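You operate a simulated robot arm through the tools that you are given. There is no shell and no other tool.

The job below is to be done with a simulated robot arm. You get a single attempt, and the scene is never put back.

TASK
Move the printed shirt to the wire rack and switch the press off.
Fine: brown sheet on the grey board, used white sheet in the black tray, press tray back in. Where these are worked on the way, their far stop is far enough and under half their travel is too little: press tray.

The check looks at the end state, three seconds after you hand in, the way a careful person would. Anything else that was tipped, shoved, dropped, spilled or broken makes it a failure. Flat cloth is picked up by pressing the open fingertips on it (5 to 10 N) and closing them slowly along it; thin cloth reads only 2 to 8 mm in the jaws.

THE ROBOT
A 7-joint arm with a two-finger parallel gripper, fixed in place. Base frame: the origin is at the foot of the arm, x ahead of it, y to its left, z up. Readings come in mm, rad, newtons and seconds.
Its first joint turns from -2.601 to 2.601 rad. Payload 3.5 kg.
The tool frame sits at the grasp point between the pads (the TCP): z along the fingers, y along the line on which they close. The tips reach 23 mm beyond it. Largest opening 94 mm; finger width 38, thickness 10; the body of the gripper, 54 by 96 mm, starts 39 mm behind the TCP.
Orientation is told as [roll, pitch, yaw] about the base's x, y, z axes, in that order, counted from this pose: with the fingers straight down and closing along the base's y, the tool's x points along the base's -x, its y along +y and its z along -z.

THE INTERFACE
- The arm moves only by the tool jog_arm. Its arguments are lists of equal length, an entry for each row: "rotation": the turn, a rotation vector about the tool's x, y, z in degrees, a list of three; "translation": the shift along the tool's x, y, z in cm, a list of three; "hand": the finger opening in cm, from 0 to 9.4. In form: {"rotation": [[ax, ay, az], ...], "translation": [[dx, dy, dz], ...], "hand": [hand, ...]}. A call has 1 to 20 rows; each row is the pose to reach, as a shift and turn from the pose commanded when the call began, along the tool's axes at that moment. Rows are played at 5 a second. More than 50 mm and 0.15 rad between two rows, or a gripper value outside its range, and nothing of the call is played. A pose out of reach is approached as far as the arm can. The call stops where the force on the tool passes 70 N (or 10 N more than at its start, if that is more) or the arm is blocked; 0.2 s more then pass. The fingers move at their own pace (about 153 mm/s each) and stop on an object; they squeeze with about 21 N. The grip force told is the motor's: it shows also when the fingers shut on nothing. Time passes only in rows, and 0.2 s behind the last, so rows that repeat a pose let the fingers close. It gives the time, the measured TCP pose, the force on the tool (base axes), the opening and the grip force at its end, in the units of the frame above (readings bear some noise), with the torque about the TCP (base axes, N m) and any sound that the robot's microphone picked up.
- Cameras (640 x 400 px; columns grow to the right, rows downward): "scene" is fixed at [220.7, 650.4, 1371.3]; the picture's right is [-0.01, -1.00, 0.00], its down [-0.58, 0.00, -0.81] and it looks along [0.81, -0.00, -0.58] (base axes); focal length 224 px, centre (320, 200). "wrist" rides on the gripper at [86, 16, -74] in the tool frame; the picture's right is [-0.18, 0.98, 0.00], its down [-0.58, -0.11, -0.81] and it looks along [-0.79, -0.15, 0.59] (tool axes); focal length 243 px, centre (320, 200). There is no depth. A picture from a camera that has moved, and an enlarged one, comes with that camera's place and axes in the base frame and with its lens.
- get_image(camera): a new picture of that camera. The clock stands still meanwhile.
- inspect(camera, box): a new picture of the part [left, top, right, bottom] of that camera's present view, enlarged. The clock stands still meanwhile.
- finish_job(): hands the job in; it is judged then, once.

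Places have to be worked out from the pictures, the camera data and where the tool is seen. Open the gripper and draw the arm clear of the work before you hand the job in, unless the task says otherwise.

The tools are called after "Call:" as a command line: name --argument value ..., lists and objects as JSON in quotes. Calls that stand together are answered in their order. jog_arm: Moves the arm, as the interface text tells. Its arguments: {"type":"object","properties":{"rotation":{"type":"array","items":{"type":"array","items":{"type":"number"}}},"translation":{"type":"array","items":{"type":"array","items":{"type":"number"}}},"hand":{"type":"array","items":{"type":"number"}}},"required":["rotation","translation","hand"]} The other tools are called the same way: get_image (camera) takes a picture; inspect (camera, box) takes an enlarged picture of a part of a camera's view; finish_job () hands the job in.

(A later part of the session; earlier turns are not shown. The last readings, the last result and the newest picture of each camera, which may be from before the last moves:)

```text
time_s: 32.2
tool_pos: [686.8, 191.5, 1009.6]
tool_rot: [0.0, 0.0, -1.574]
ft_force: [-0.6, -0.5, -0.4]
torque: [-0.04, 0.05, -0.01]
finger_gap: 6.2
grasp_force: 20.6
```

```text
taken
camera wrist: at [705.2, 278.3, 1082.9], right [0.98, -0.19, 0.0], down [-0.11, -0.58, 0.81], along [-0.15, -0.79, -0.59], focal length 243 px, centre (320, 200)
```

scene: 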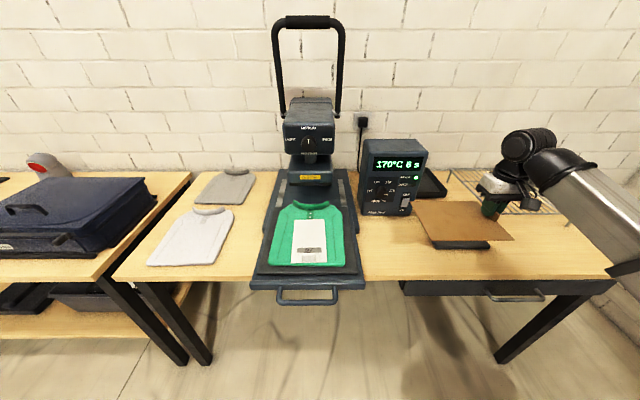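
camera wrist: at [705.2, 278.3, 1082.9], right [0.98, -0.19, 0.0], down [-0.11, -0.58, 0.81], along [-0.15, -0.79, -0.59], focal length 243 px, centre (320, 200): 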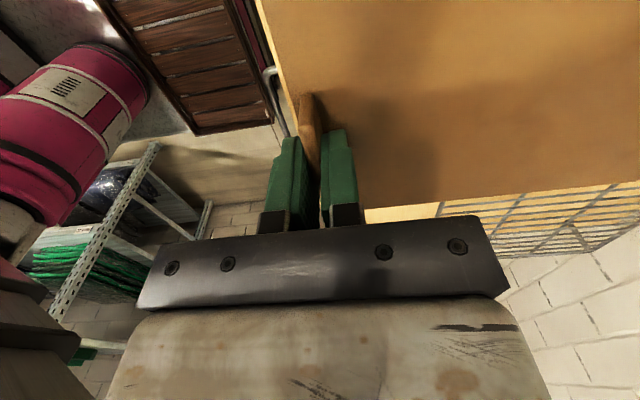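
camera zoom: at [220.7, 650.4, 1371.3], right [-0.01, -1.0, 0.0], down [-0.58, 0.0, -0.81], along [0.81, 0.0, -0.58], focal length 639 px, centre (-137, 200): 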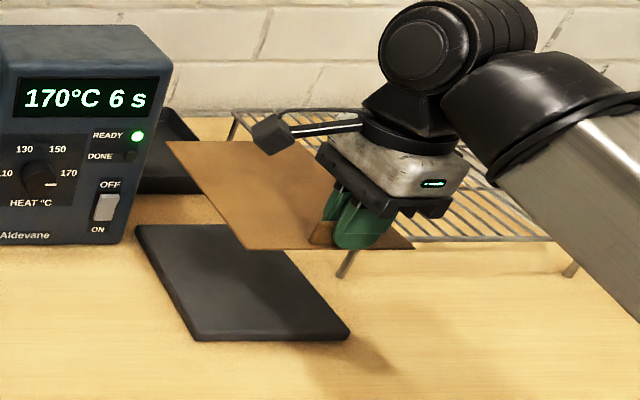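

The sheet is now oriented like the board; measured from the picture its centre is about (+94, +11) mm from the TCP. I move over the board centre (827, 174) and lower to ~40 mm above it.

Call:
jog_arm --rotation '[[0, 0, 0], [0, 0, 0], [0, 0, 0], [0, 0, 0], [0, 0, 0], [0, 0, 0]]' --translation '[[-0.9, 1.5, 1.5], [-1.9, 3.0, 4.0], [-2.8, 4.5, 6.5], [-2.8, 4.5, 9.0], [-2.8, 4.5, 11.5], [-2.8, 4.5, 13.0]]' --hand '[0.3, 0.3, 0.3, 0.3, 0.3, 0.3]'

Call:
inspect --camera "scene" --box '[400, 130, 560, 270]'

Call:
get_image --camera "wrist"

```text
time_s: 33.6
tool_pos: [731.7, 162.1, 879.4]
tool_rot: [0.0, 0.001, -1.57]
ft_force: [-0.1, -0.5, 0.0]
torque: [0.01, 0.01, 0.0]
finger_gap: 6.2
grasp_force: 20.5
```

```text
2.86 times, centred on (480, 200) of scene
camera zoom: at [220.7, 650.4, 1371.3], right [-0.01, -1.0, 0.0], down [-0.58, 0.0, -0.81], along [0.81, 0.0, -0.58], focal length 639 px, centre (-137, 200)
```

zoom: 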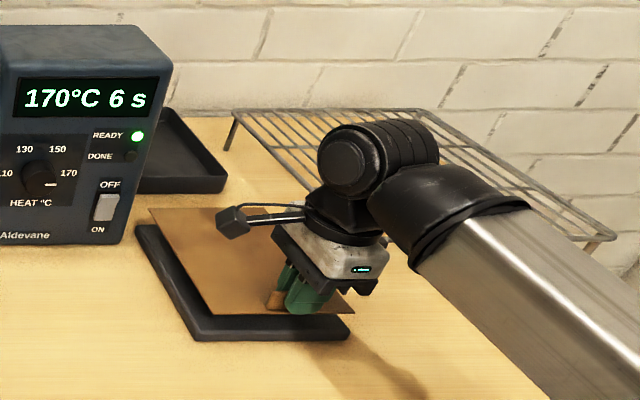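

```text
taken
camera wrist: at [748.4, 248.9, 952.2], right [0.98, -0.18, 0.0], down [-0.11, -0.58, 0.81], along [-0.15, -0.79, -0.59], focal length 243 px, centre (320, 200)
```

wrist: 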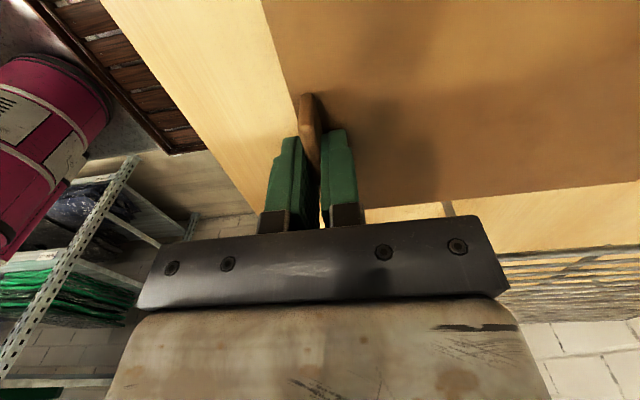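

Sheet centre is at ≈(821, 178) over the board centre (826, 175); I correct by (+4, −3) mm and lower most of the way.

Call:
jog_arm --rotation '[[0, 0, 0], [0, 0, 0], [0, 0, 0], [0, 0, 0], [0, 0, 0]]' --translation '[[-0.3, 0.4, 0.8], [-0.3, 0.4, 1.6], [-0.3, 0.4, 2.4], [-0.3, 0.4, 2.9], [-0.3, 0.4, 3.2]]' --hand '[0.3, 0.3, 0.3, 0.3, 0.3]'

Call:
jog_arm --rotation '[[0, 0, 0], [0, 0, 0]]' --translation '[[0, 0, 0.2], [0, 0, 0.4]]' --hand '[0.3, 0.3]'

Call:
inspect --camera "scene" --box '[400, 130, 560, 270]'

```text
time_s: 34.8
tool_pos: [736.3, 160.5, 846.9]
tool_rot: [0.0, -0.001, -1.571]
ft_force: [-0.4, 0.7, -1.1]
torque: [-0.04, 0.06, 0.01]
finger_gap: 6.1
grasp_force: 21.2
```

```text
time_s: 35.4
tool_pos: [735.8, 160.1, 843.4]
tool_rot: [0.002, 0.0, -1.569]
ft_force: [-0.5, -0.5, 26.3]
torque: [0.1, 0.01, -0.02]
finger_gap: 6.4
grasp_force: 20.6
```

```text
2.86 times, centred on (480, 200) of scene
camera zoom: at [220.7, 650.4, 1371.3], right [-0.01, -1.0, 0.0], down [-0.58, 0.0, -0.81], along [0.81, 0.0, -0.58], focal length 639 px, centre (-137, 200)
```

zoom: 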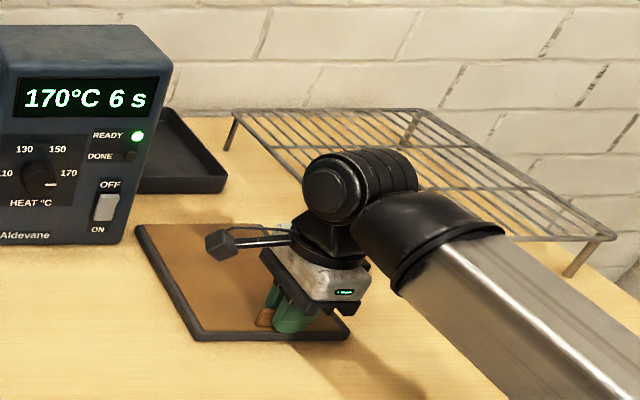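

The sheet rests on the board (26 N). I ease off, open the fingers and lift straight up.

Call:
jog_arm --rotation '[[0, 0, 0], [0, 0, 0], [0, 0, 0], [0, 0, 0], [0, 0, 0], [0, 0, 0], [0, 0, 0], [0, 0, 0]]' --translation '[[0, 0, -0.2], [0, 0, -0.2], [0, 0, -0.2], [0, 0, -0.4], [0, 0, -1.5], [0, 0, -4], [0, 0, -8], [0, 0, -12]]' --hand '[0.6, 2.0, 3.5, 4, 4, 4, 4, 4]'

Call:
inspect --camera "scene" --box '[400, 130, 560, 270]'

Call:
get_image --camera "wrist"

```text
time_s: 37.2
tool_pos: [738.4, 159.7, 963.1]
tool_rot: [0.0, -0.001, -1.572]
ft_force: [1.5, -0.6, 0.1]
torque: [0.0, -0.02, 0.03]
finger_gap: 40.1
grasp_force: 0.1
```

```text
2.86 times, centred on (480, 200) of scene
camera zoom: at [220.7, 650.4, 1371.3], right [-0.01, -1.0, 0.0], down [-0.58, 0.0, -0.81], along [0.81, 0.0, -0.58], focal length 639 px, centre (-137, 200)
```

zoom: 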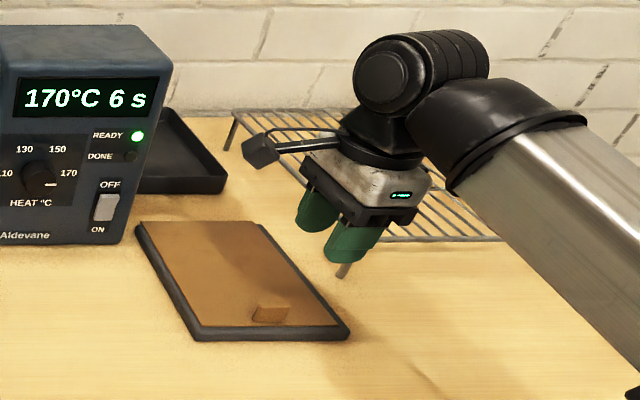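

```text
taken
camera wrist: at [754.8, 246.9, 1036.3], right [0.98, -0.18, 0.0], down [-0.11, -0.58, 0.81], along [-0.15, -0.79, -0.59], focal length 243 px, centre (320, 200)
```

wrist: 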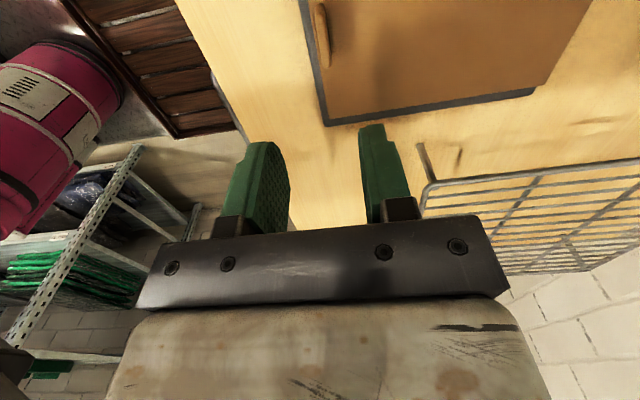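

The brown sheet sits squarely on the board. Next, the white sheet: I look at it from the scene camera.

Call:
inspect --camera "scene" --box '[250, 180, 370, 300]'

Call:
inspect --camera "scene" --box '[280, 205, 340, 275]'

```text
3.33 times, centred on (310, 240) of scene
camera zoom: at [220.7, 650.4, 1371.3], right [-0.01, -1.0, 0.0], down [-0.58, 0.0, -0.81], along [0.81, 0.0, -0.58], focal length 745 px, centre (353, 67)
```

zoom: 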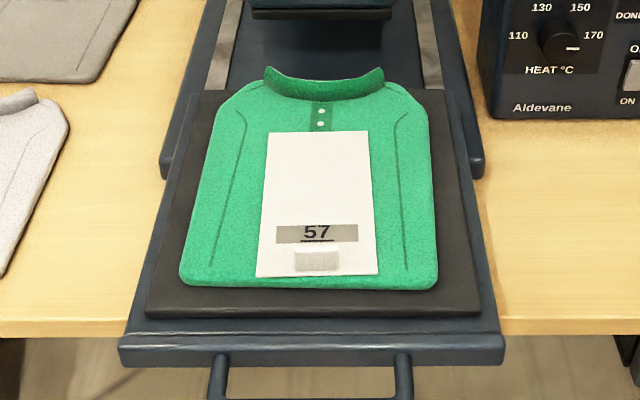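

```text
5.71 times, centred on (310, 240) of scene
camera zoom: at [220.7, 650.4, 1371.3], right [-0.01, -1.0, 0.0], down [-0.58, 0.0, -0.81], along [0.81, 0.0, -0.58], focal length 1277 px, centre (377, -29)
```

zoom: 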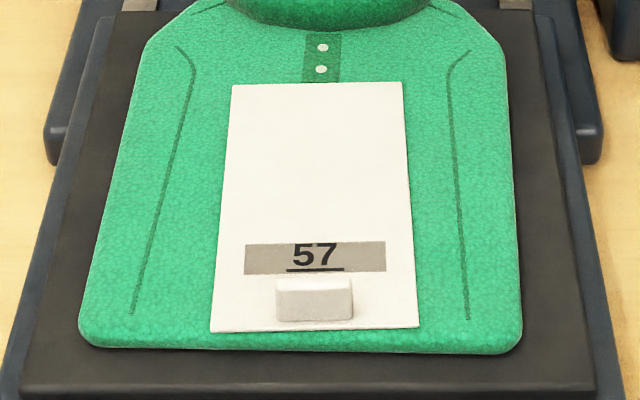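

The white sheet has a raised fin near its front edge at about (618, 680), ~38 mm wide along y, z 888–909. I yaw back to 0 while carrying the arm back in front of the press.

Call:
jog_arm --rotation '[[0, 0, -7.5], [0, 0, -15], [0, 0, -22.5], [0, 0, -30], [0, 0, -37.5], [0, 0, -45], [0, 0, -52.5], [0, 0, -60], [0, 0, -67.5], [0, 0, -75], [0, 0, -82.5], [0, 0, -90]]' --translation '[[3, -1, -2], [7.2, -2, -4], [11.5, -4, -6], [15.8, -6, -7], [20.1, -8, -7], [24.5, -10, -7], [28.9, -11.5, -7], [33.3, -13, -7], [37.7, -15, -7], [42.1, -16.5, -7], [46.5, -18, -7], [50.5, -19.5, -7]]' --hand '[4, 4, 4, 4, 4, 5, 5, 5, 6, 6, 6, 6]'

Call:
get_image --camera "wrist"

Call:
get_image --camera "scene"

```text
refused: row 3 steps farther than a row can; nothing moved
```

```text
taken
camera wrist: at [754.8, 246.9, 1036.3], right [0.98, -0.18, 0.0], down [-0.11, -0.58, 0.81], along [-0.15, -0.79, -0.59], focal length 243 px, centre (320, 200)
```

wrist: 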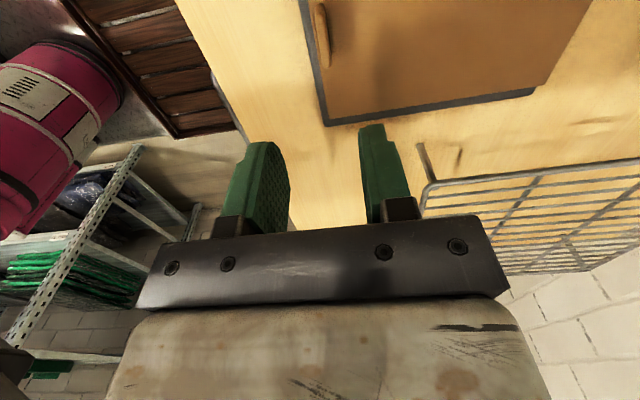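

```text
taken
```

scene: 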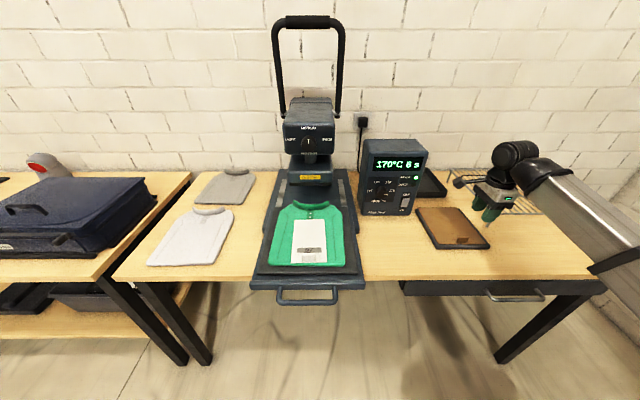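

The call was refused for a step slightly over 50 mm; I split the same path into smaller steps.

Call:
jog_arm --rotation '[[0, 0, -5], [0, 0, -11], [0, 0, -17], [0, 0, -23], [0, 0, -29], [0, 0, -35], [0, 0, -41], [0, 0, -47], [0, 0, -53], [0, 0, -59], [0, 0, -65], [0, 0, -71], [0, 0, -77], [0, 0, -83], [0, 0, -90]]' --translation '[[2, -0.8, -1.5], [4.5, -1.6, -3], [7.5, -2.6, -4.5], [11, -4, -5.5], [14.6, -5.4, -6], [18.2, -6.8, -6], [21.8, -8.2, -6], [25.4, -9.6, -6], [29.0, -11.0, -6], [32.6, -12.4, -6], [36.2, -13.8, -6], [39.8, -15.2, -6], [43.4, -16.6, -6], [47.0, -18.0, -6], [50.5, -19.5, -6]]' --hand '[4, 4, 4, 4, 4, 4, 5, 5, 5, 6, 6, 6, 6, 6, 6]'

Call:
get_image --camera "wrist"

Call:
get_image --camera "scene"

```text
time_s: 40.4
tool_pos: [543.9, 666.2, 1022.1]
tool_rot: [0.002, 0.0, 0.002]
ft_force: [-0.1, 0.6, -0.6]
torque: [-0.04, -0.01, -0.02]
finger_gap: 60.0
grasp_force: 0.1
```

```text
taken
camera wrist: at [458.4, 682.4, 1095.6], right [0.18, 0.98, 0.0], down [0.58, -0.11, 0.81], along [0.79, -0.15, -0.59], focal length 243 px, centre (320, 200)
```

wrist: 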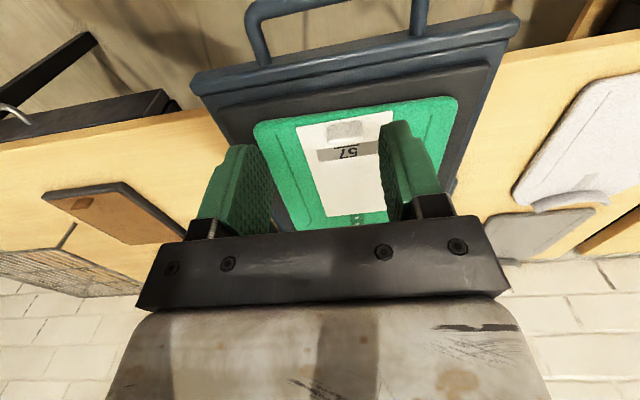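

```text
taken
```

scene: 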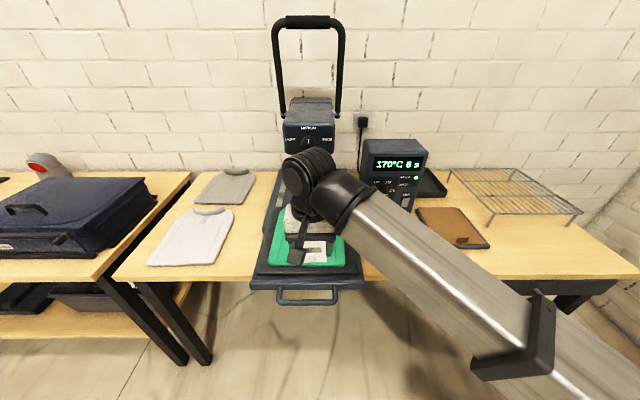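

I zoom in on the white sheet's tab from the wrist to fix its shape and place.

Call:
inspect --camera "wrist" --box '[280, 90, 420, 190]'

Call:
inspect --camera "wrist" --box '[190, 0, 520, 240]'

```text
4.00 times, centred on (350, 140) of wrist
camera zoom: at [458.4, 682.4, 1095.6], right [0.18, 0.98, 0.0], down [0.58, -0.11, 0.81], along [0.79, -0.15, -0.59], focal length 970 px, centre (200, 440)
```

zoom: 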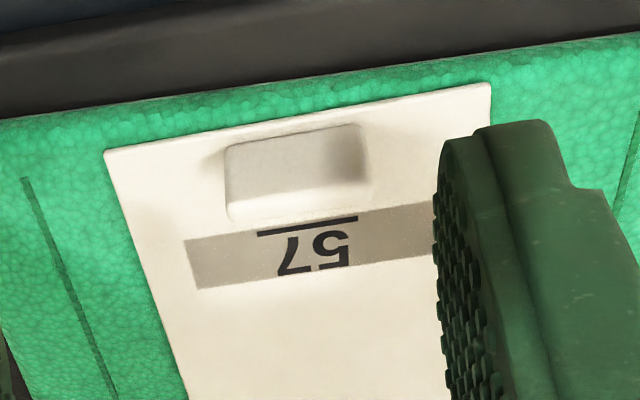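

```text
1.67 times, centred on (355, 120) of wrist
camera zoom: at [458.4, 682.4, 1095.6], right [0.18, 0.98, 0.0], down [0.58, -0.11, 0.81], along [0.79, -0.15, -0.59], focal length 404 px, centre (262, 333)
```

zoom: 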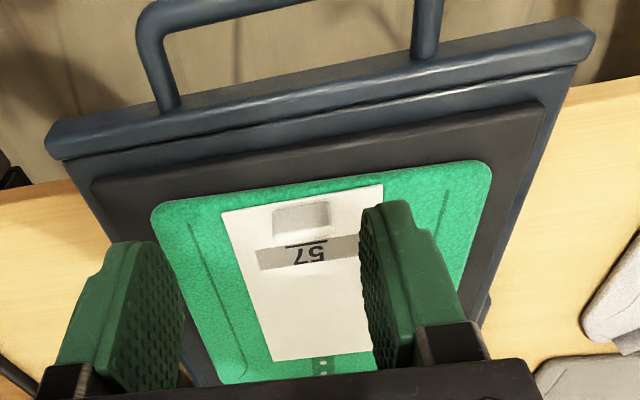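

The tab is a thin fin (x ≈ 612–621, y ≈ 660–695, ~21 mm tall). Because the black tray is far away, I'll grip it along y with the tool leaned 30° forward, and start by leaning.

Call:
jog_arm --rotation '[[0, -7.5, 0], [0, -15, 0], [0, -22.5, 0], [0, -30, 0]]' --translation '[[0, 0, 0], [0, 0, 0], [0, 0, 0], [0, 0, 0]]' --hand '[6, 6, 6, 6]'

Call:
jog_arm --rotation '[[0, 0, 0], [0, 0, 0], [0, 0, 0]]' --translation '[[-1.0, 0.4, 3.0], [-2.0, 0.8, 6.0], [-3.05, 1.2, 8.92]]' --hand '[6, 6, 6]'

Call:
get_image --camera "wrist"

Call:
inspect --camera "scene" --box '[250, 180, 370, 300]'

```text
time_s: 41.4
tool_pos: [541.7, 664.5, 1022.5]
tool_rot: [-0.002, -0.526, -0.001]
ft_force: [0.6, -0.2, -0.4]
torque: [0.01, 0.02, 0.0]
finger_gap: 59.9
grasp_force: 0.0
```

```text
time_s: 42.2
tool_pos: [612.7, 678.9, 961.4]
tool_rot: [0.001, -0.524, -0.001]
ft_force: [-0.5, -0.3, -0.6]
torque: [0.02, 0.02, 0.03]
finger_gap: 59.9
grasp_force: 0.0
```

```text
taken
camera wrist: at [501.1, 693.7, 981.8], right [0.16, 0.98, 0.09], down [0.1, -0.11, 0.99], along [0.98, -0.15, -0.12], focal length 243 px, centre (320, 200)
```

wrist: 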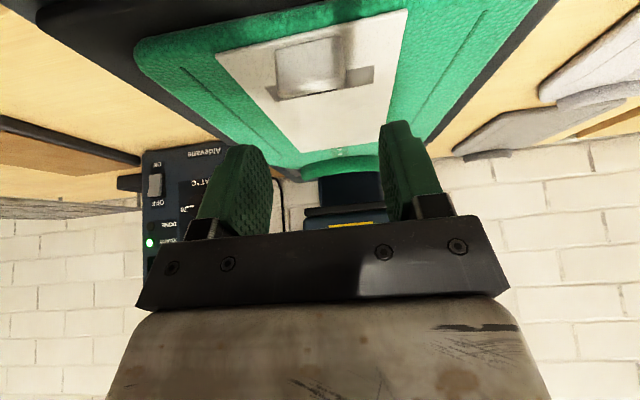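

```text
3.33 times, centred on (310, 240) of scene
camera zoom: at [220.7, 650.4, 1371.3], right [-0.01, -1.0, 0.0], down [-0.58, 0.0, -0.81], along [0.81, 0.0, -0.58], focal length 745 px, centre (353, 67)
```

zoom: 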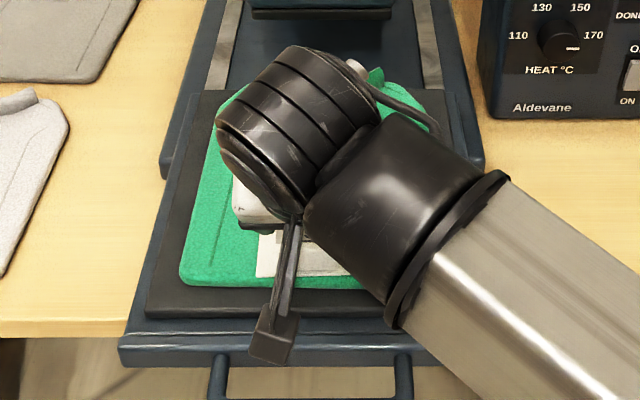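

The fin is clearly visible in front of the fingers; I zoom to confirm lateral alignment.

Call:
inspect --camera "wrist" --box '[200, 0, 460, 180]'

```text
2.22 times, centred on (330, 90) of wrist
camera zoom: at [501.1, 693.7, 981.8], right [0.16, 0.98, 0.09], down [0.1, -0.11, 0.99], along [0.98, -0.15, -0.12], focal length 539 px, centre (298, 444)
```

zoom: 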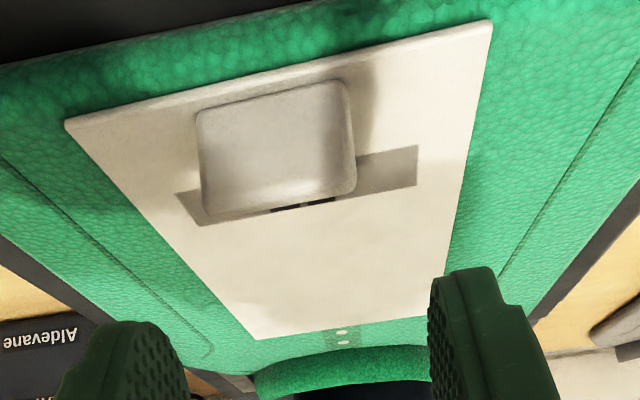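

The fin spans y 660–694, z 888–914, with its front face at x ≈ 612.5. I descend so the fingertips straddle it, stopping a few mm above the sheet.

Call:
jog_arm --rotation '[[0, 0, 0], [0, 0, 0], [0, 0, 0], [0, 0, 0]]' --translation '[[0.5, -0.1, 1.0], [1.0, -0.2, 2.0], [1.5, -0.2, 2.9], [1.85, -0.2, 3.55]]' --hand '[6, 6, 6, 6]'

Call:
inspect --camera "wrist" --box '[180, 40, 470, 240]'

```text
time_s: 43.2
tool_pos: [612.8, 674.6, 919.7]
tool_rot: [-0.001, -0.524, 0.002]
ft_force: [0.4, 0.0, 0.3]
torque: [0.04, 0.05, 0.01]
finger_gap: 60.1
grasp_force: 0.0
```

```text
2.00 times, centred on (325, 140) of wrist
camera zoom: at [502.4, 691.7, 941.5], right [0.16, 0.98, 0.09], down [0.1, -0.11, 0.99], along [0.98, -0.15, -0.12], focal length 485 px, centre (310, 320)
```

zoom: 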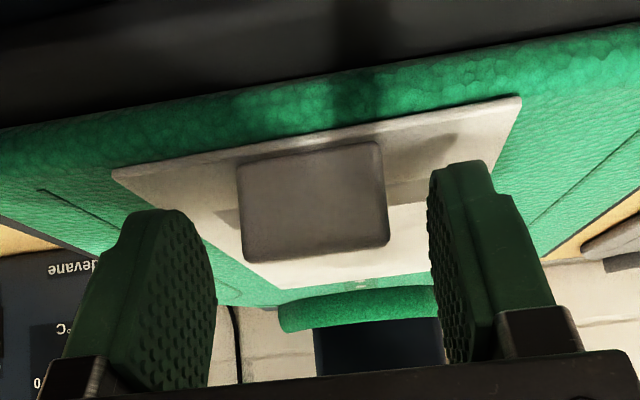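

Both fingers straddle the fin without contact. I close on it gently.

Call:
jog_arm --rotation '[[0, 0, 0], [0, 0, 0], [0, 0, 0], [0, 0, 0], [0, 0, 0], [0, 0, 0]]' --translation '[[0, 0.1, 0], [0, 0.2, 0], [0, 0.2, 0], [0, 0.2, 0], [0, 0.2, 0], [0, 0.2, 0]]' --hand '[5, 4, 3.5, 3, 2.7, 2.7]'

Call:
inspect --camera "wrist" --box '[180, 40, 470, 240]'

```text
time_s: 44.6
tool_pos: [614.6, 677.6, 921.2]
tool_rot: [0.0, -0.524, 0.0]
ft_force: [-0.7, -0.4, 0.6]
torque: [-0.01, 0.04, 0.01]
finger_gap: 34.6
grasp_force: 21.3
```

```text
2.00 times, centred on (325, 140) of wrist
camera zoom: at [503.3, 694.0, 941.6], right [0.16, 0.98, 0.09], down [0.1, -0.11, 0.99], along [0.98, -0.15, -0.12], focal length 485 px, centre (310, 320)
```

zoom: 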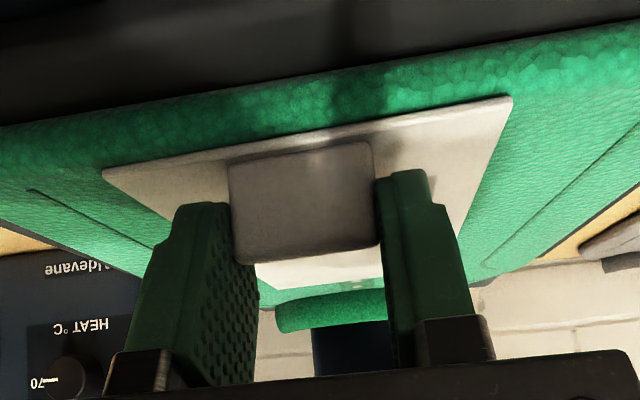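

Grip is on the fin (34.6 mm). I lift slowly straight up and look.

Call:
jog_arm --rotation '[[0, 0, 0], [0, 0, 0], [0, 0, 0], [0, 0, 0], [0, 0, 0], [0, 0, 0]]' --translation '[[-0.2, 0, -0.35], [-0.5, 0, -0.87], [-1.0, 0, -1.73], [-1.6, 0, -2.77], [-2.3, 0, -3.98], [-3.0, 0, -5.2]]' --hand '[2.5, 2.5, 2.5, 2.5, 2.5, 2.5]'

Call:
get_image --camera "wrist"

Call:
inspect --camera "scene" --box '[250, 180, 370, 300]'

```text
time_s: 46.0
tool_pos: [614.6, 676.9, 980.5]
tool_rot: [0.0, -0.523, 0.001]
ft_force: [0.7, 0.9, -0.6]
torque: [0.01, 0.01, 0.03]
finger_gap: 34.7
grasp_force: 21.0
```

```text
taken
camera wrist: at [503.7, 693.5, 1002.0], right [0.16, 0.98, 0.09], down [0.1, -0.11, 0.99], along [0.98, -0.15, -0.12], focal length 243 px, centre (320, 200)
```

wrist: 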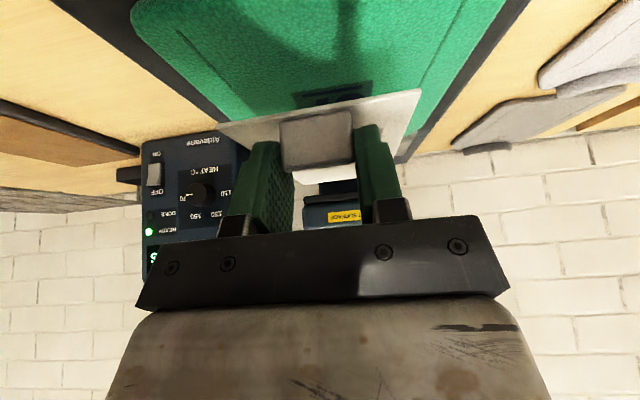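

```text
3.33 times, centred on (310, 240) of scene
camera zoom: at [220.7, 650.4, 1371.3], right [-0.01, -1.0, 0.0], down [-0.58, 0.0, -0.81], along [0.81, 0.0, -0.58], focal length 745 px, centre (353, 67)
```

zoom: 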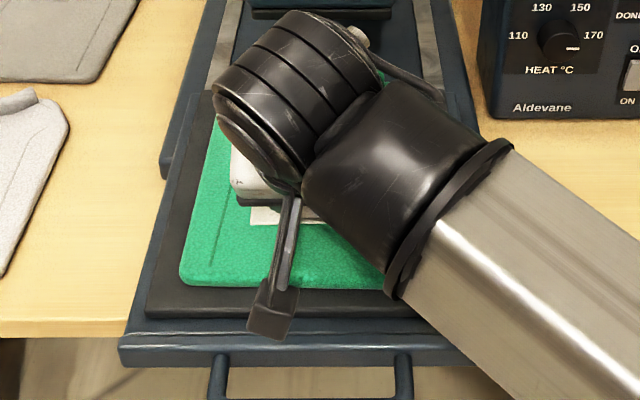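

The white sheet is off and the print ("57") shows on the shirt. I carry the sheet at height towards y ≈ 168, staying in front of the control box.

Call:
jog_arm --rotation '[[0, 0, 0], [0, 0, 0], [0, 0, 0], [0, 0, 0], [0, 0, 0], [0, 0, 0], [0, 0, 0], [0, 0, 0], [0, 0, 0], [0, 0, 0], [0, 0, 0], [0, 0, 0], [0, 0, 0], [0, 0, 0]]' --translation '[[-0.9, -1.0, -1.2], [-1.6, -3.0, -2.0], [-2.2, -6.0, -2.4], [-2.7, -9.9, -2.2], [-3.2, -13.9, -1.8], [-3.7, -17.9, -1.5], [-4.2, -21.9, -1.1], [-4.8, -25.9, -0.8], [-5.3, -29.9, -0.4], [-5.9, -33.9, 0], [-6.5, -37.9, 0.3], [-7.0, -41.9, 0.6], [-7.6, -45.9, 0.9], [-8.0, -49.9, 1.15]]' --hand '[2.5, 2.5, 2.5, 2.5, 2.5, 2.5, 2.5, 2.5, 2.5, 2.5, 2.5, 2.5, 2.5, 2.5]'

Call:
get_image --camera "wrist"

Call:
get_image --camera "scene"

```text
time_s: 49.0
tool_pos: [689.8, 179.2, 1012.4]
tool_rot: [0.0, -0.524, 0.002]
ft_force: [0.5, 0.3, -0.6]
torque: [0.03, 0.06, 0.02]
finger_gap: 35.0
grasp_force: 21.1
```

```text
taken
camera wrist: at [578.5, 194.7, 1032.3], right [0.16, 0.98, 0.09], down [0.1, -0.11, 0.99], along [0.98, -0.15, -0.12], focal length 243 px, centre (320, 200)
```

wrist: 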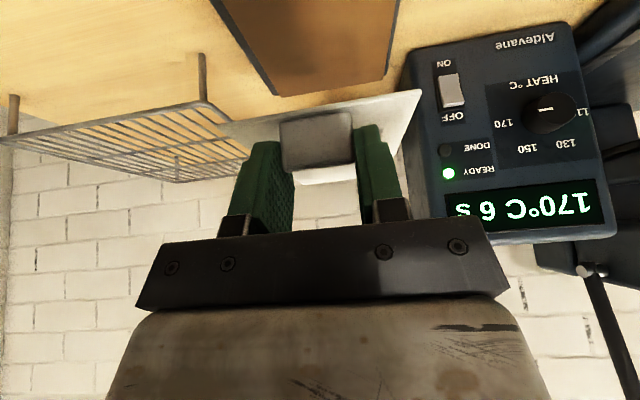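

```text
taken
```

scene: 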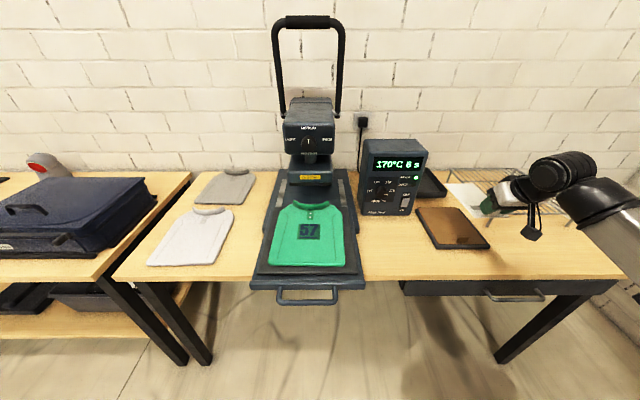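

The sheet is held steady. Before moving over the black tray I re-measure it in the scene view.

Call:
inspect --camera "scene" --box '[405, 155, 505, 225]'

Call:
inspect --camera "scene" --box '[270, 190, 350, 280]'

```text
5.71 times, centred on (455, 190) of scene
camera zoom: at [220.7, 650.4, 1371.3], right [-0.01, -1.0, 0.0], down [-0.58, 0.0, -0.81], along [0.81, 0.0, -0.58], focal length 1277 px, centre (-451, 257)
```

zoom: 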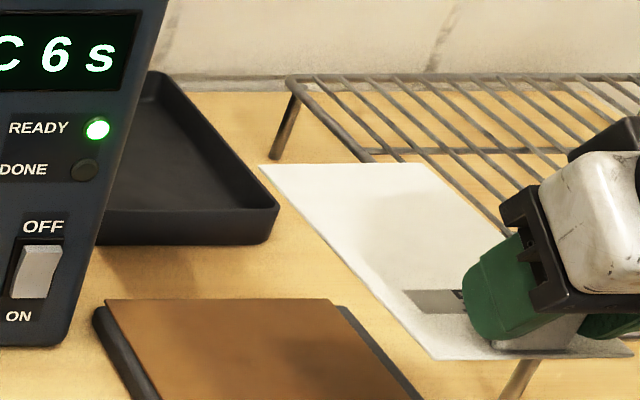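

```text
4.44 times, centred on (310, 235) of scene
camera zoom: at [220.7, 650.4, 1371.3], right [-0.01, -1.0, 0.0], down [-0.58, 0.0, -0.81], along [0.81, 0.0, -0.58], focal length 994 px, centre (364, 44)
```

zoom: 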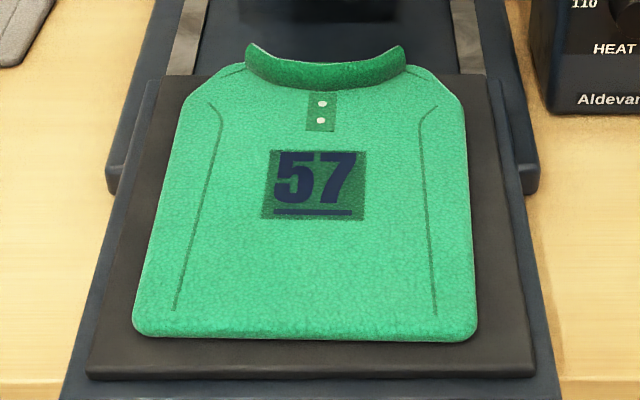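

The tray measures x 1036–1262, y 84–252, rim z ≈ 828, and the sheet is hanging level, extending from 8 mm behind to 168 mm ahead of the TCP. I move forward over the tray, first to x ≈ 1000.

Call:
jog_arm --rotation '[[0, 0, 0], [0, 0, 0], [0, 0, 0], [0, 0, 0], [0, 0, 0], [0, 0, 0], [0, 0, 0], [0, 0, 0]]' --translation '[[-2.0, -0.2, 1.5], [-5.2, -0.4, 4.2], [-8.5, -0.6, 6.9], [-11.8, -0.8, 9.6], [-15.1, -1.0, 12.3], [-18.4, -1.2, 15.0], [-21.6, -1.2, 17.6], [-24.4, -1.2, 19.8]]' --hand '[2.5, 2.5, 2.5, 2.5, 2.5, 2.5, 2.5, 2.5]'

Call:
inspect --camera "scene" --box '[400, 120, 560, 230]'

Call:
get_image --camera "wrist"

```text
time_s: 50.8
tool_pos: [1001.0, 165.2, 962.0]
tool_rot: [0.001, -0.525, -0.001]
ft_force: [-0.1, 0.5, -0.2]
torque: [0.03, 0.02, 0.04]
finger_gap: 34.6
grasp_force: 21.7
```

```text
3.64 times, centred on (480, 175) of scene
camera zoom: at [220.7, 650.4, 1371.3], right [-0.01, -1.0, 0.0], down [-0.58, 0.0, -0.81], along [0.81, 0.0, -0.58], focal length 813 px, centre (-262, 291)
```

zoom: 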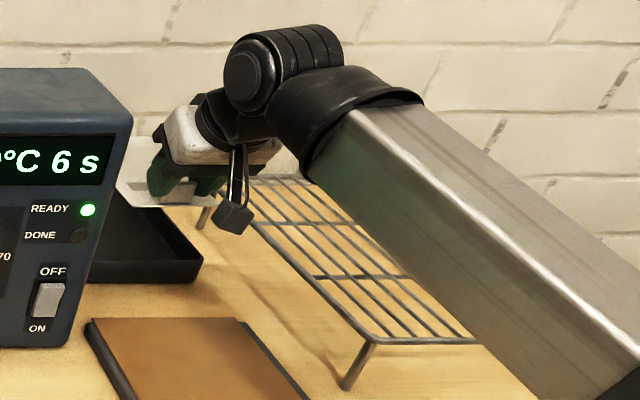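

```text
taken
camera wrist: at [889.4, 182.5, 982.1], right [0.16, 0.98, 0.09], down [0.1, -0.11, 0.99], along [0.98, -0.15, -0.12], focal length 243 px, centre (320, 200)
```

wrist: 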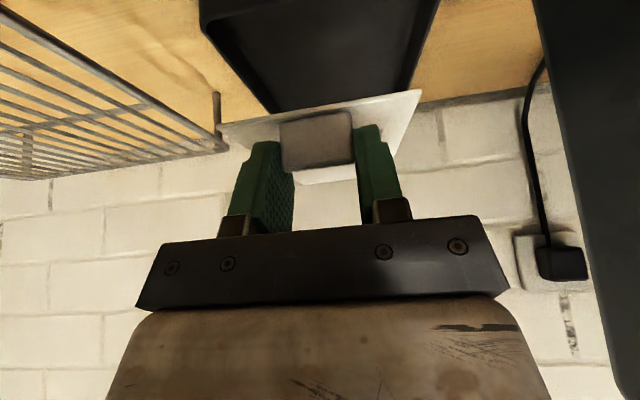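

Tray sides measure y 80–258, so its centre line is ~169; the sheet lies straight above it. I advance to x ≈ 1062 and lower to z ≈ 900.

Call:
jog_arm --rotation '[[0, 0, 0], [0, 0, 0], [0, 0, 0], [0, 0, 0]]' --translation '[[-1.7, 0.1, 1.5], [-3.5, 0.3, 3.3], [-3.0, 0.3, 5.6], [-2.2, 0.3, 8.4]]' --hand '[2.5, 2.5, 2.5, 2.5]'

Call:
inspect --camera "scene" --box '[400, 120, 560, 230]'

Call:
get_image --camera "wrist"

```text
time_s: 51.8
tool_pos: [1062.0, 170.4, 900.9]
tool_rot: [0.0, -0.523, -0.001]
ft_force: [-0.2, -0.3, 0.1]
torque: [0.0, -0.02, -0.01]
finger_gap: 34.9
grasp_force: 20.8
```

```text
3.64 times, centred on (480, 175) of scene
camera zoom: at [220.7, 650.4, 1371.3], right [-0.01, -1.0, 0.0], down [-0.58, 0.0, -0.81], along [0.81, 0.0, -0.58], focal length 813 px, centre (-262, 291)
```

zoom: 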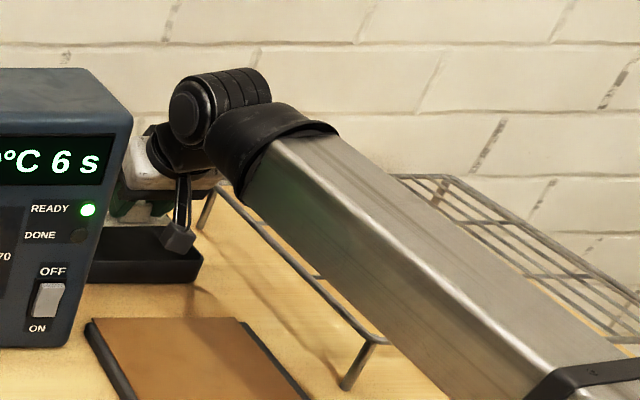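

```text
taken
camera wrist: at [949.9, 187.4, 920.9], right [0.16, 0.98, 0.09], down [0.1, -0.11, 0.99], along [0.98, -0.15, -0.12], focal length 243 px, centre (320, 200)
```

wrist: 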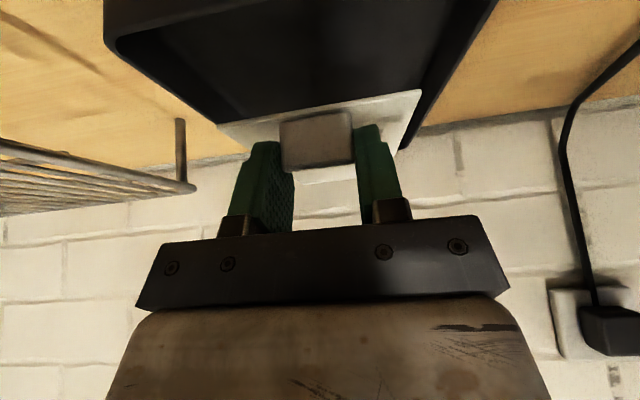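

Positioned: the sheet (x ≈ 1054–1230, y ≈ 122–220) is above the tray's interior. I lower it to just above the tray floor.

Call:
jog_arm --rotation '[[0, 0, 0], [0, 0, 0], [0, 0, 0], [0, 0, 0], [0, 0, 0]]' --translation '[[0.7, 0, 1.2], [1.4, 0, 2.4], [2.0, 0, 3.46], [2.4, 0, 4.16], [2.7, 0, 4.68]]' --hand '[2.5, 2.5, 2.5, 2.5, 2.5]'

Call:
get_image --camera "wrist"

Call:
inspect --camera "scene" --box '[400, 120, 560, 230]'

```text
time_s: 53.0
tool_pos: [1061.8, 170.6, 844.6]
tool_rot: [0.0, -0.524, 0.0]
ft_force: [0.7, 0.6, -0.9]
torque: [0.02, 0.0, -0.04]
finger_gap: 34.6
grasp_force: 20.5
```

```text
taken
camera wrist: at [950.3, 186.6, 866.0], right [0.16, 0.98, 0.09], down [0.1, -0.11, 0.99], along [0.98, -0.15, -0.12], focal length 243 px, centre (320, 200)
```

wrist: 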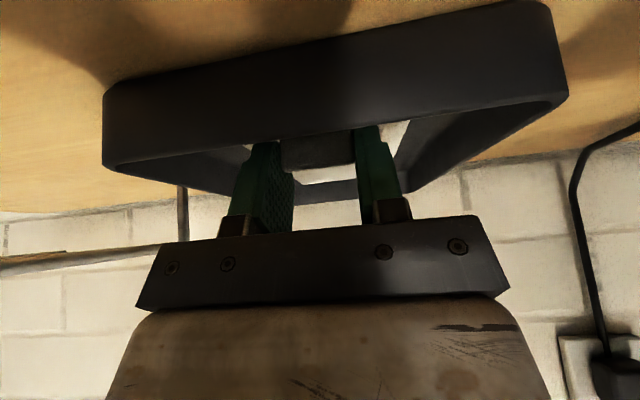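

```text
3.64 times, centred on (480, 175) of scene
camera zoom: at [220.7, 650.4, 1371.3], right [-0.01, -1.0, 0.0], down [-0.58, 0.0, -0.81], along [0.81, 0.0, -0.58], focal length 813 px, centre (-262, 291)
```

zoom: 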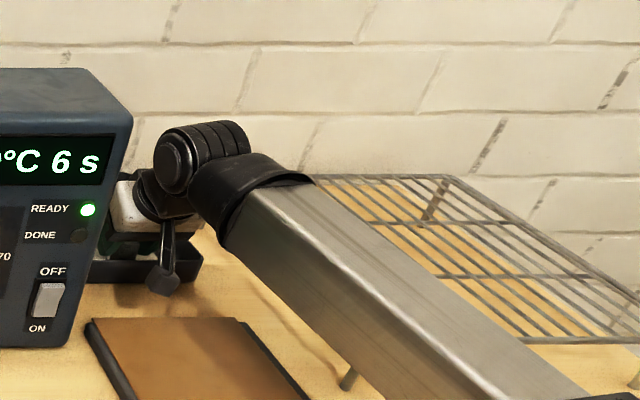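

The sheet is inside the tray walls, just above the floor. I lower 4 mm more, release, and lift straight up.

Call:
jog_arm --rotation '[[0, 0, 0], [0, 0, 0], [0, 0, 0], [0, 0, 0], [0, 0, 0], [0, 0, 0], [0, 0, 0], [0, 0, 0], [0, 0, 0]]' --translation '[[0.2, 0, 0.35], [0.2, 0, 0.35], [0.2, 0, 0.35], [0.2, 0, 0.35], [-0.5, 0, -0.87], [-1.8, 0, -3.1], [-3.5, 0, -6.1], [-5.5, 0, -9.5], [-7.5, 0, -13.0]]' --hand '[3.4, 4.0, 5.0, 5.2, 5.2, 5.2, 5.2, 5.2, 5.2]'

Call:
get_image --camera "wrist"

Call:
inspect --camera "scene" --box '[400, 120, 560, 230]'

```text
time_s: 55.0
tool_pos: [1060.6, 167.8, 994.3]
tool_rot: [-0.001, -0.524, -0.001]
ft_force: [0.1, -0.5, 0.3]
torque: [-0.01, -0.02, -0.02]
finger_gap: 51.9
grasp_force: 0.2
```

```text
taken
camera wrist: at [949.8, 185.0, 1015.3], right [0.16, 0.98, 0.09], down [0.1, -0.11, 0.99], along [0.98, -0.15, -0.12], focal length 243 px, centre (320, 200)
```

wrist: 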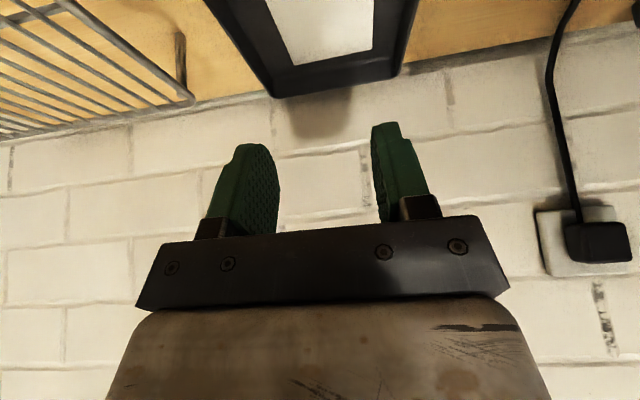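

```text
3.64 times, centred on (480, 175) of scene
camera zoom: at [220.7, 650.4, 1371.3], right [-0.01, -1.0, 0.0], down [-0.58, 0.0, -0.81], along [0.81, 0.0, -0.58], focal length 813 px, centre (-262, 291)
```

zoom: 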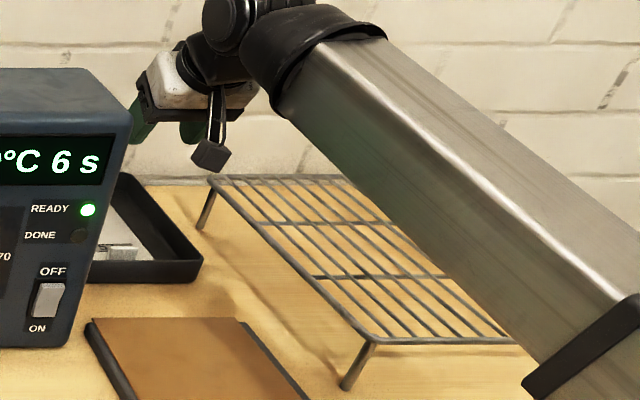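

The white sheet lies inside the black tray. Since I'm close, I'll do the switch next: triangulation puts the rocker centre at about (896, 328, 872), with OFF the upper end. I back away and line up in front of the box.

Call:
jog_arm --rotation '[[0, 0, 0], [0, 0, 0], [0, 0, 0], [0, 0, 0], [0, 0, 0], [0, 0, 0], [0, 0, 0], [0, 0, 0], [0, 0, 0], [0, 0, 0], [0, 0, 0]]' --translation '[[3.5, 0, -2.0], [7.0, 0, -4.0], [11.0, 0, -6.3], [15.0, 0, -8.6], [19.0, 0, -10.9], [23.0, 0, -13.2], [25.0, 2, -14.0], [25.6, 5.5, -13.0], [26.2, 9.0, -12.0], [26.9, 12.5, -11.0], [27.6, 16.0, -10.2]]' --hand '[4, 3, 2, 1, 0, 0, 0, 0, 0, 0, 0]'

Call:
jog_arm --rotation '[[0, -7.5, 0], [0, -15, 0]]' --translation '[[0, 0, 0], [0, 0, 0]]' --hand '[0, 0]'

Call:
get_image --camera "wrist"

Call:
inspect --camera "scene" --box '[350, 130, 470, 230]'

```text
time_s: 57.4
tool_pos: [769.4, 329.7, 944.5]
tool_rot: [-0.001, -0.523, 0.0]
ft_force: [-0.1, 0.5, 0.5]
torque: [-0.02, 0.0, 0.03]
finger_gap: 0.0
grasp_force: 21.0
```

```text
time_s: 58.0
tool_pos: [770.4, 329.1, 947.0]
tool_rot: [0.0, -0.786, 0.001]
ft_force: [0.0, 0.6, 1.2]
torque: [-0.02, 0.01, -0.01]
finger_gap: 0.0
grasp_force: 21.3
```

```text
taken
camera wrist: at [657.7, 345.9, 936.3], right [0.13, 0.98, 0.13], down [-0.16, -0.11, 0.98], along [0.98, -0.15, 0.14], focal length 243 px, centre (320, 200)
```

wrist: 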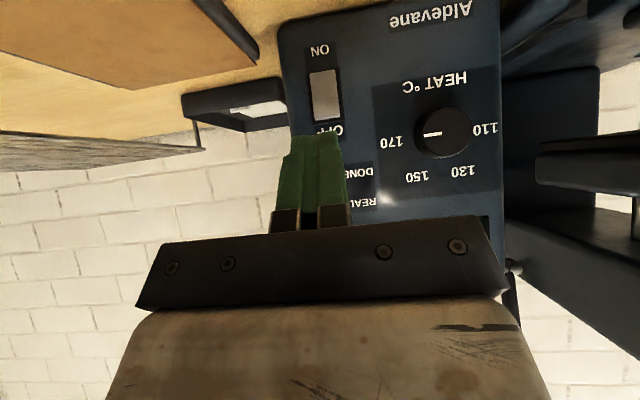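

```text
4.00 times, centred on (410, 180) of scene
camera zoom: at [220.7, 650.4, 1371.3], right [-0.01, -1.0, 0.0], down [-0.58, 0.0, -0.81], along [0.81, 0.0, -0.58], focal length 894 px, centre (-40, 280)
```

zoom: 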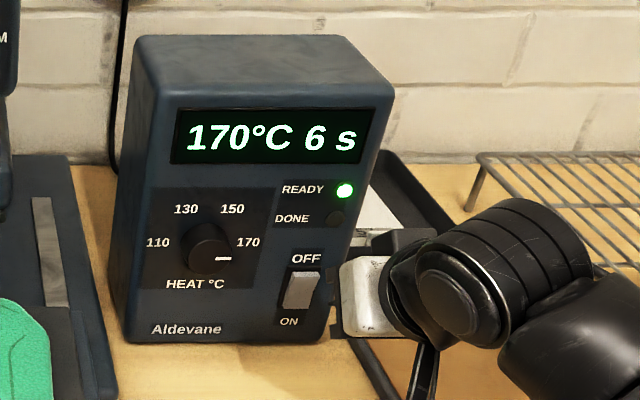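

The rocker is right ahead of the closed fingertips; I zoom in to fix its height and lateral position.

Call:
inspect --camera "wrist" --box '[270, 20, 420, 170]'

Call:
inspect --camera "scene" --box '[385, 180, 425, 220]'

```text
2.67 times, centred on (345, 95) of wrist
camera zoom: at [657.7, 345.9, 936.3], right [0.13, 0.98, 0.13], down [-0.16, -0.11, 0.98], along [0.98, -0.15, 0.14], focal length 647 px, centre (253, 480)
```

zoom: 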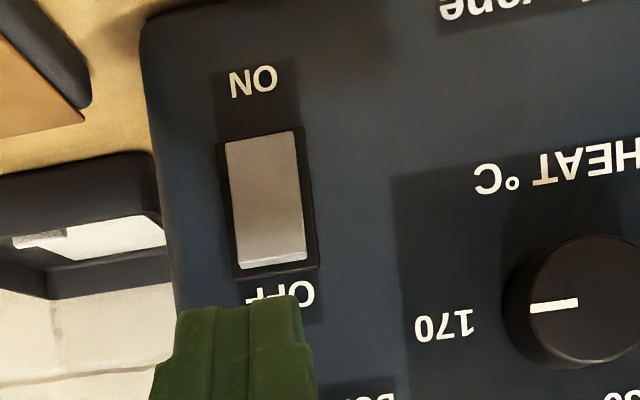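

```text
10.00 times, centred on (405, 200) of scene
camera zoom: at [220.7, 650.4, 1371.3], right [-0.01, -1.0, 0.0], down [-0.58, 0.0, -0.81], along [0.81, 0.0, -0.58], focal length 2236 px, centre (-530, 200)
```

zoom: 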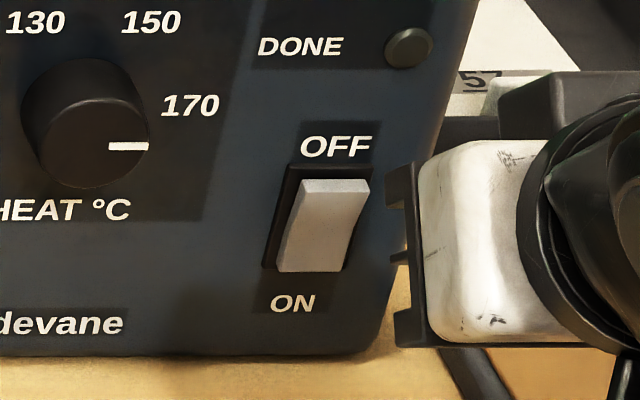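

The rocker's OFF (top) end sticks out: it spans z 851–895 at y ≈ 327, and needs pressing in at z ≈ 886. I move the closed fingertips close in front of that spot.

Call:
jog_arm --rotation '[[0, 0, 0], [0, 0, 0], [0, 0, 0], [0, 0, 0]]' --translation '[[-0.1, 0, 2.2], [-0.2, -0.1, 4.4], [-0.3, -0.15, 6.6], [-0.4, -0.15, 8.7]]' --hand '[0, 0, 0, 0]'

Call:
inspect --camera "wrist" --box '[230, 20, 430, 230]'

Call:
inspect --camera "scene" --box '[375, 170, 445, 230]'

```text
time_s: 59.0
tool_pos: [834.6, 326.4, 887.0]
tool_rot: [-0.001, -0.787, 0.0]
ft_force: [-0.9, 0.4, 0.0]
torque: [0.01, 0.0, 0.02]
finger_gap: 0.0
grasp_force: 20.8
```

```text
1.90 times, centred on (330, 125) of wrist
camera zoom: at [722.3, 343.2, 878.4], right [0.13, 0.98, 0.13], down [-0.16, -0.11, 0.98], along [0.98, -0.15, 0.14], focal length 462 px, centre (301, 343)
```

zoom: 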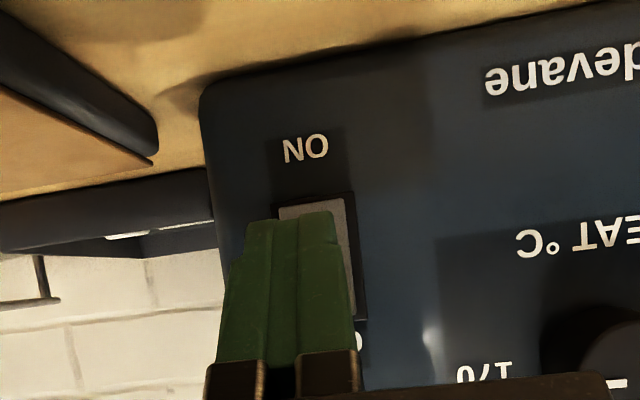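

```text
6.67 times, centred on (410, 200) of scene
camera zoom: at [220.7, 650.4, 1371.3], right [-0.01, -1.0, 0.0], down [-0.58, 0.0, -0.81], along [0.81, 0.0, -0.58], focal length 1490 px, centre (-280, 200)
```

zoom: 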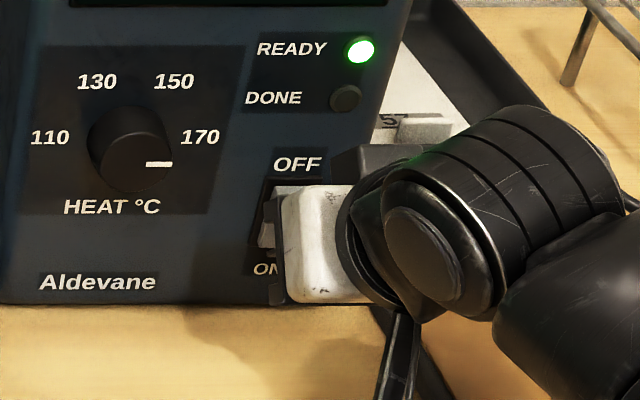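

Aligned. I press forward slowly toward the OFF end.

Call:
jog_arm --rotation '[[0, 0, 0], [0, 0, 0], [0, 0, 0], [0, 0, 0], [0, 0, 0]]' --translation '[[-0.42, 0.05, 0.42], [-0.85, 0.1, 0.85], [-1.27, 0.1, 1.27], [-1.48, 0.1, 1.48], [-1.7, 0.1, 1.7]]' --hand '[0, 0, 0, 0, 0]'

Call:
jog_arm --rotation '[[0, 0, 0], [0, 0, 0], [0, 0, 0]]' --translation '[[-0.14, 0, 0.14], [-0.28, 0, 0.28], [-0.42, 0, 0.42]]' --hand '[0, 0, 0]'

```text
time_s: 60.2
tool_pos: [858.9, 328.0, 887.1]
tool_rot: [0.001, -0.786, -0.001]
ft_force: [-2.3, -0.3, -0.2]
torque: [-0.01, -0.02, 0.01]
finger_gap: 0.0
grasp_force: 20.6
```

```text
time_s: 61.0
tool_pos: [861.0, 327.9, 888.1]
tool_rot: [-0.001, -0.783, 0.0]
ft_force: [-41.5, 3.3, 1.8]
torque: [-0.28, 0.08, 0.12]
finger_gap: 0.0
grasp_force: 20.9
```

Contact with 41 N at x ≈ 861. I check the display and switch state.

Call:
inspect --camera "scene" --box '[350, 130, 470, 230]'

Call:
inspect --camera "wrist" --box '[230, 20, 430, 230]'

```text
4.00 times, centred on (410, 180) of scene
camera zoom: at [220.7, 650.4, 1371.3], right [-0.01, -1.0, 0.0], down [-0.58, 0.0, -0.81], along [0.81, 0.0, -0.58], focal length 894 px, centre (-40, 280)
```

zoom: 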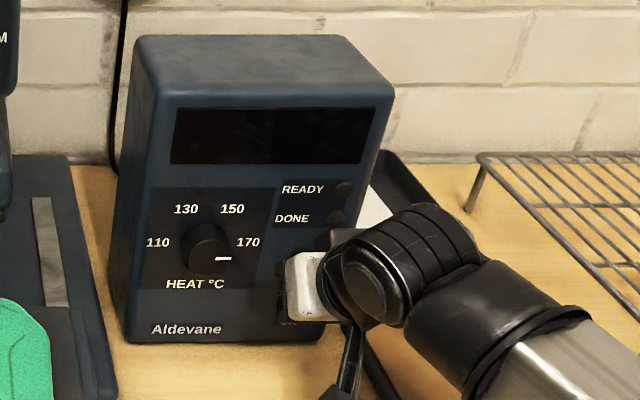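

```text
1.90 times, centred on (330, 125) of wrist
camera zoom: at [748.1, 345.0, 879.0], right [0.13, 0.98, 0.13], down [-0.16, -0.11, 0.98], along [0.98, -0.15, 0.14], focal length 462 px, centre (301, 343)
```

zoom: 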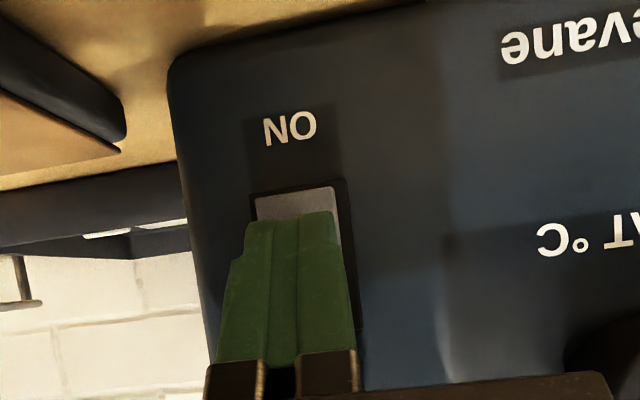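

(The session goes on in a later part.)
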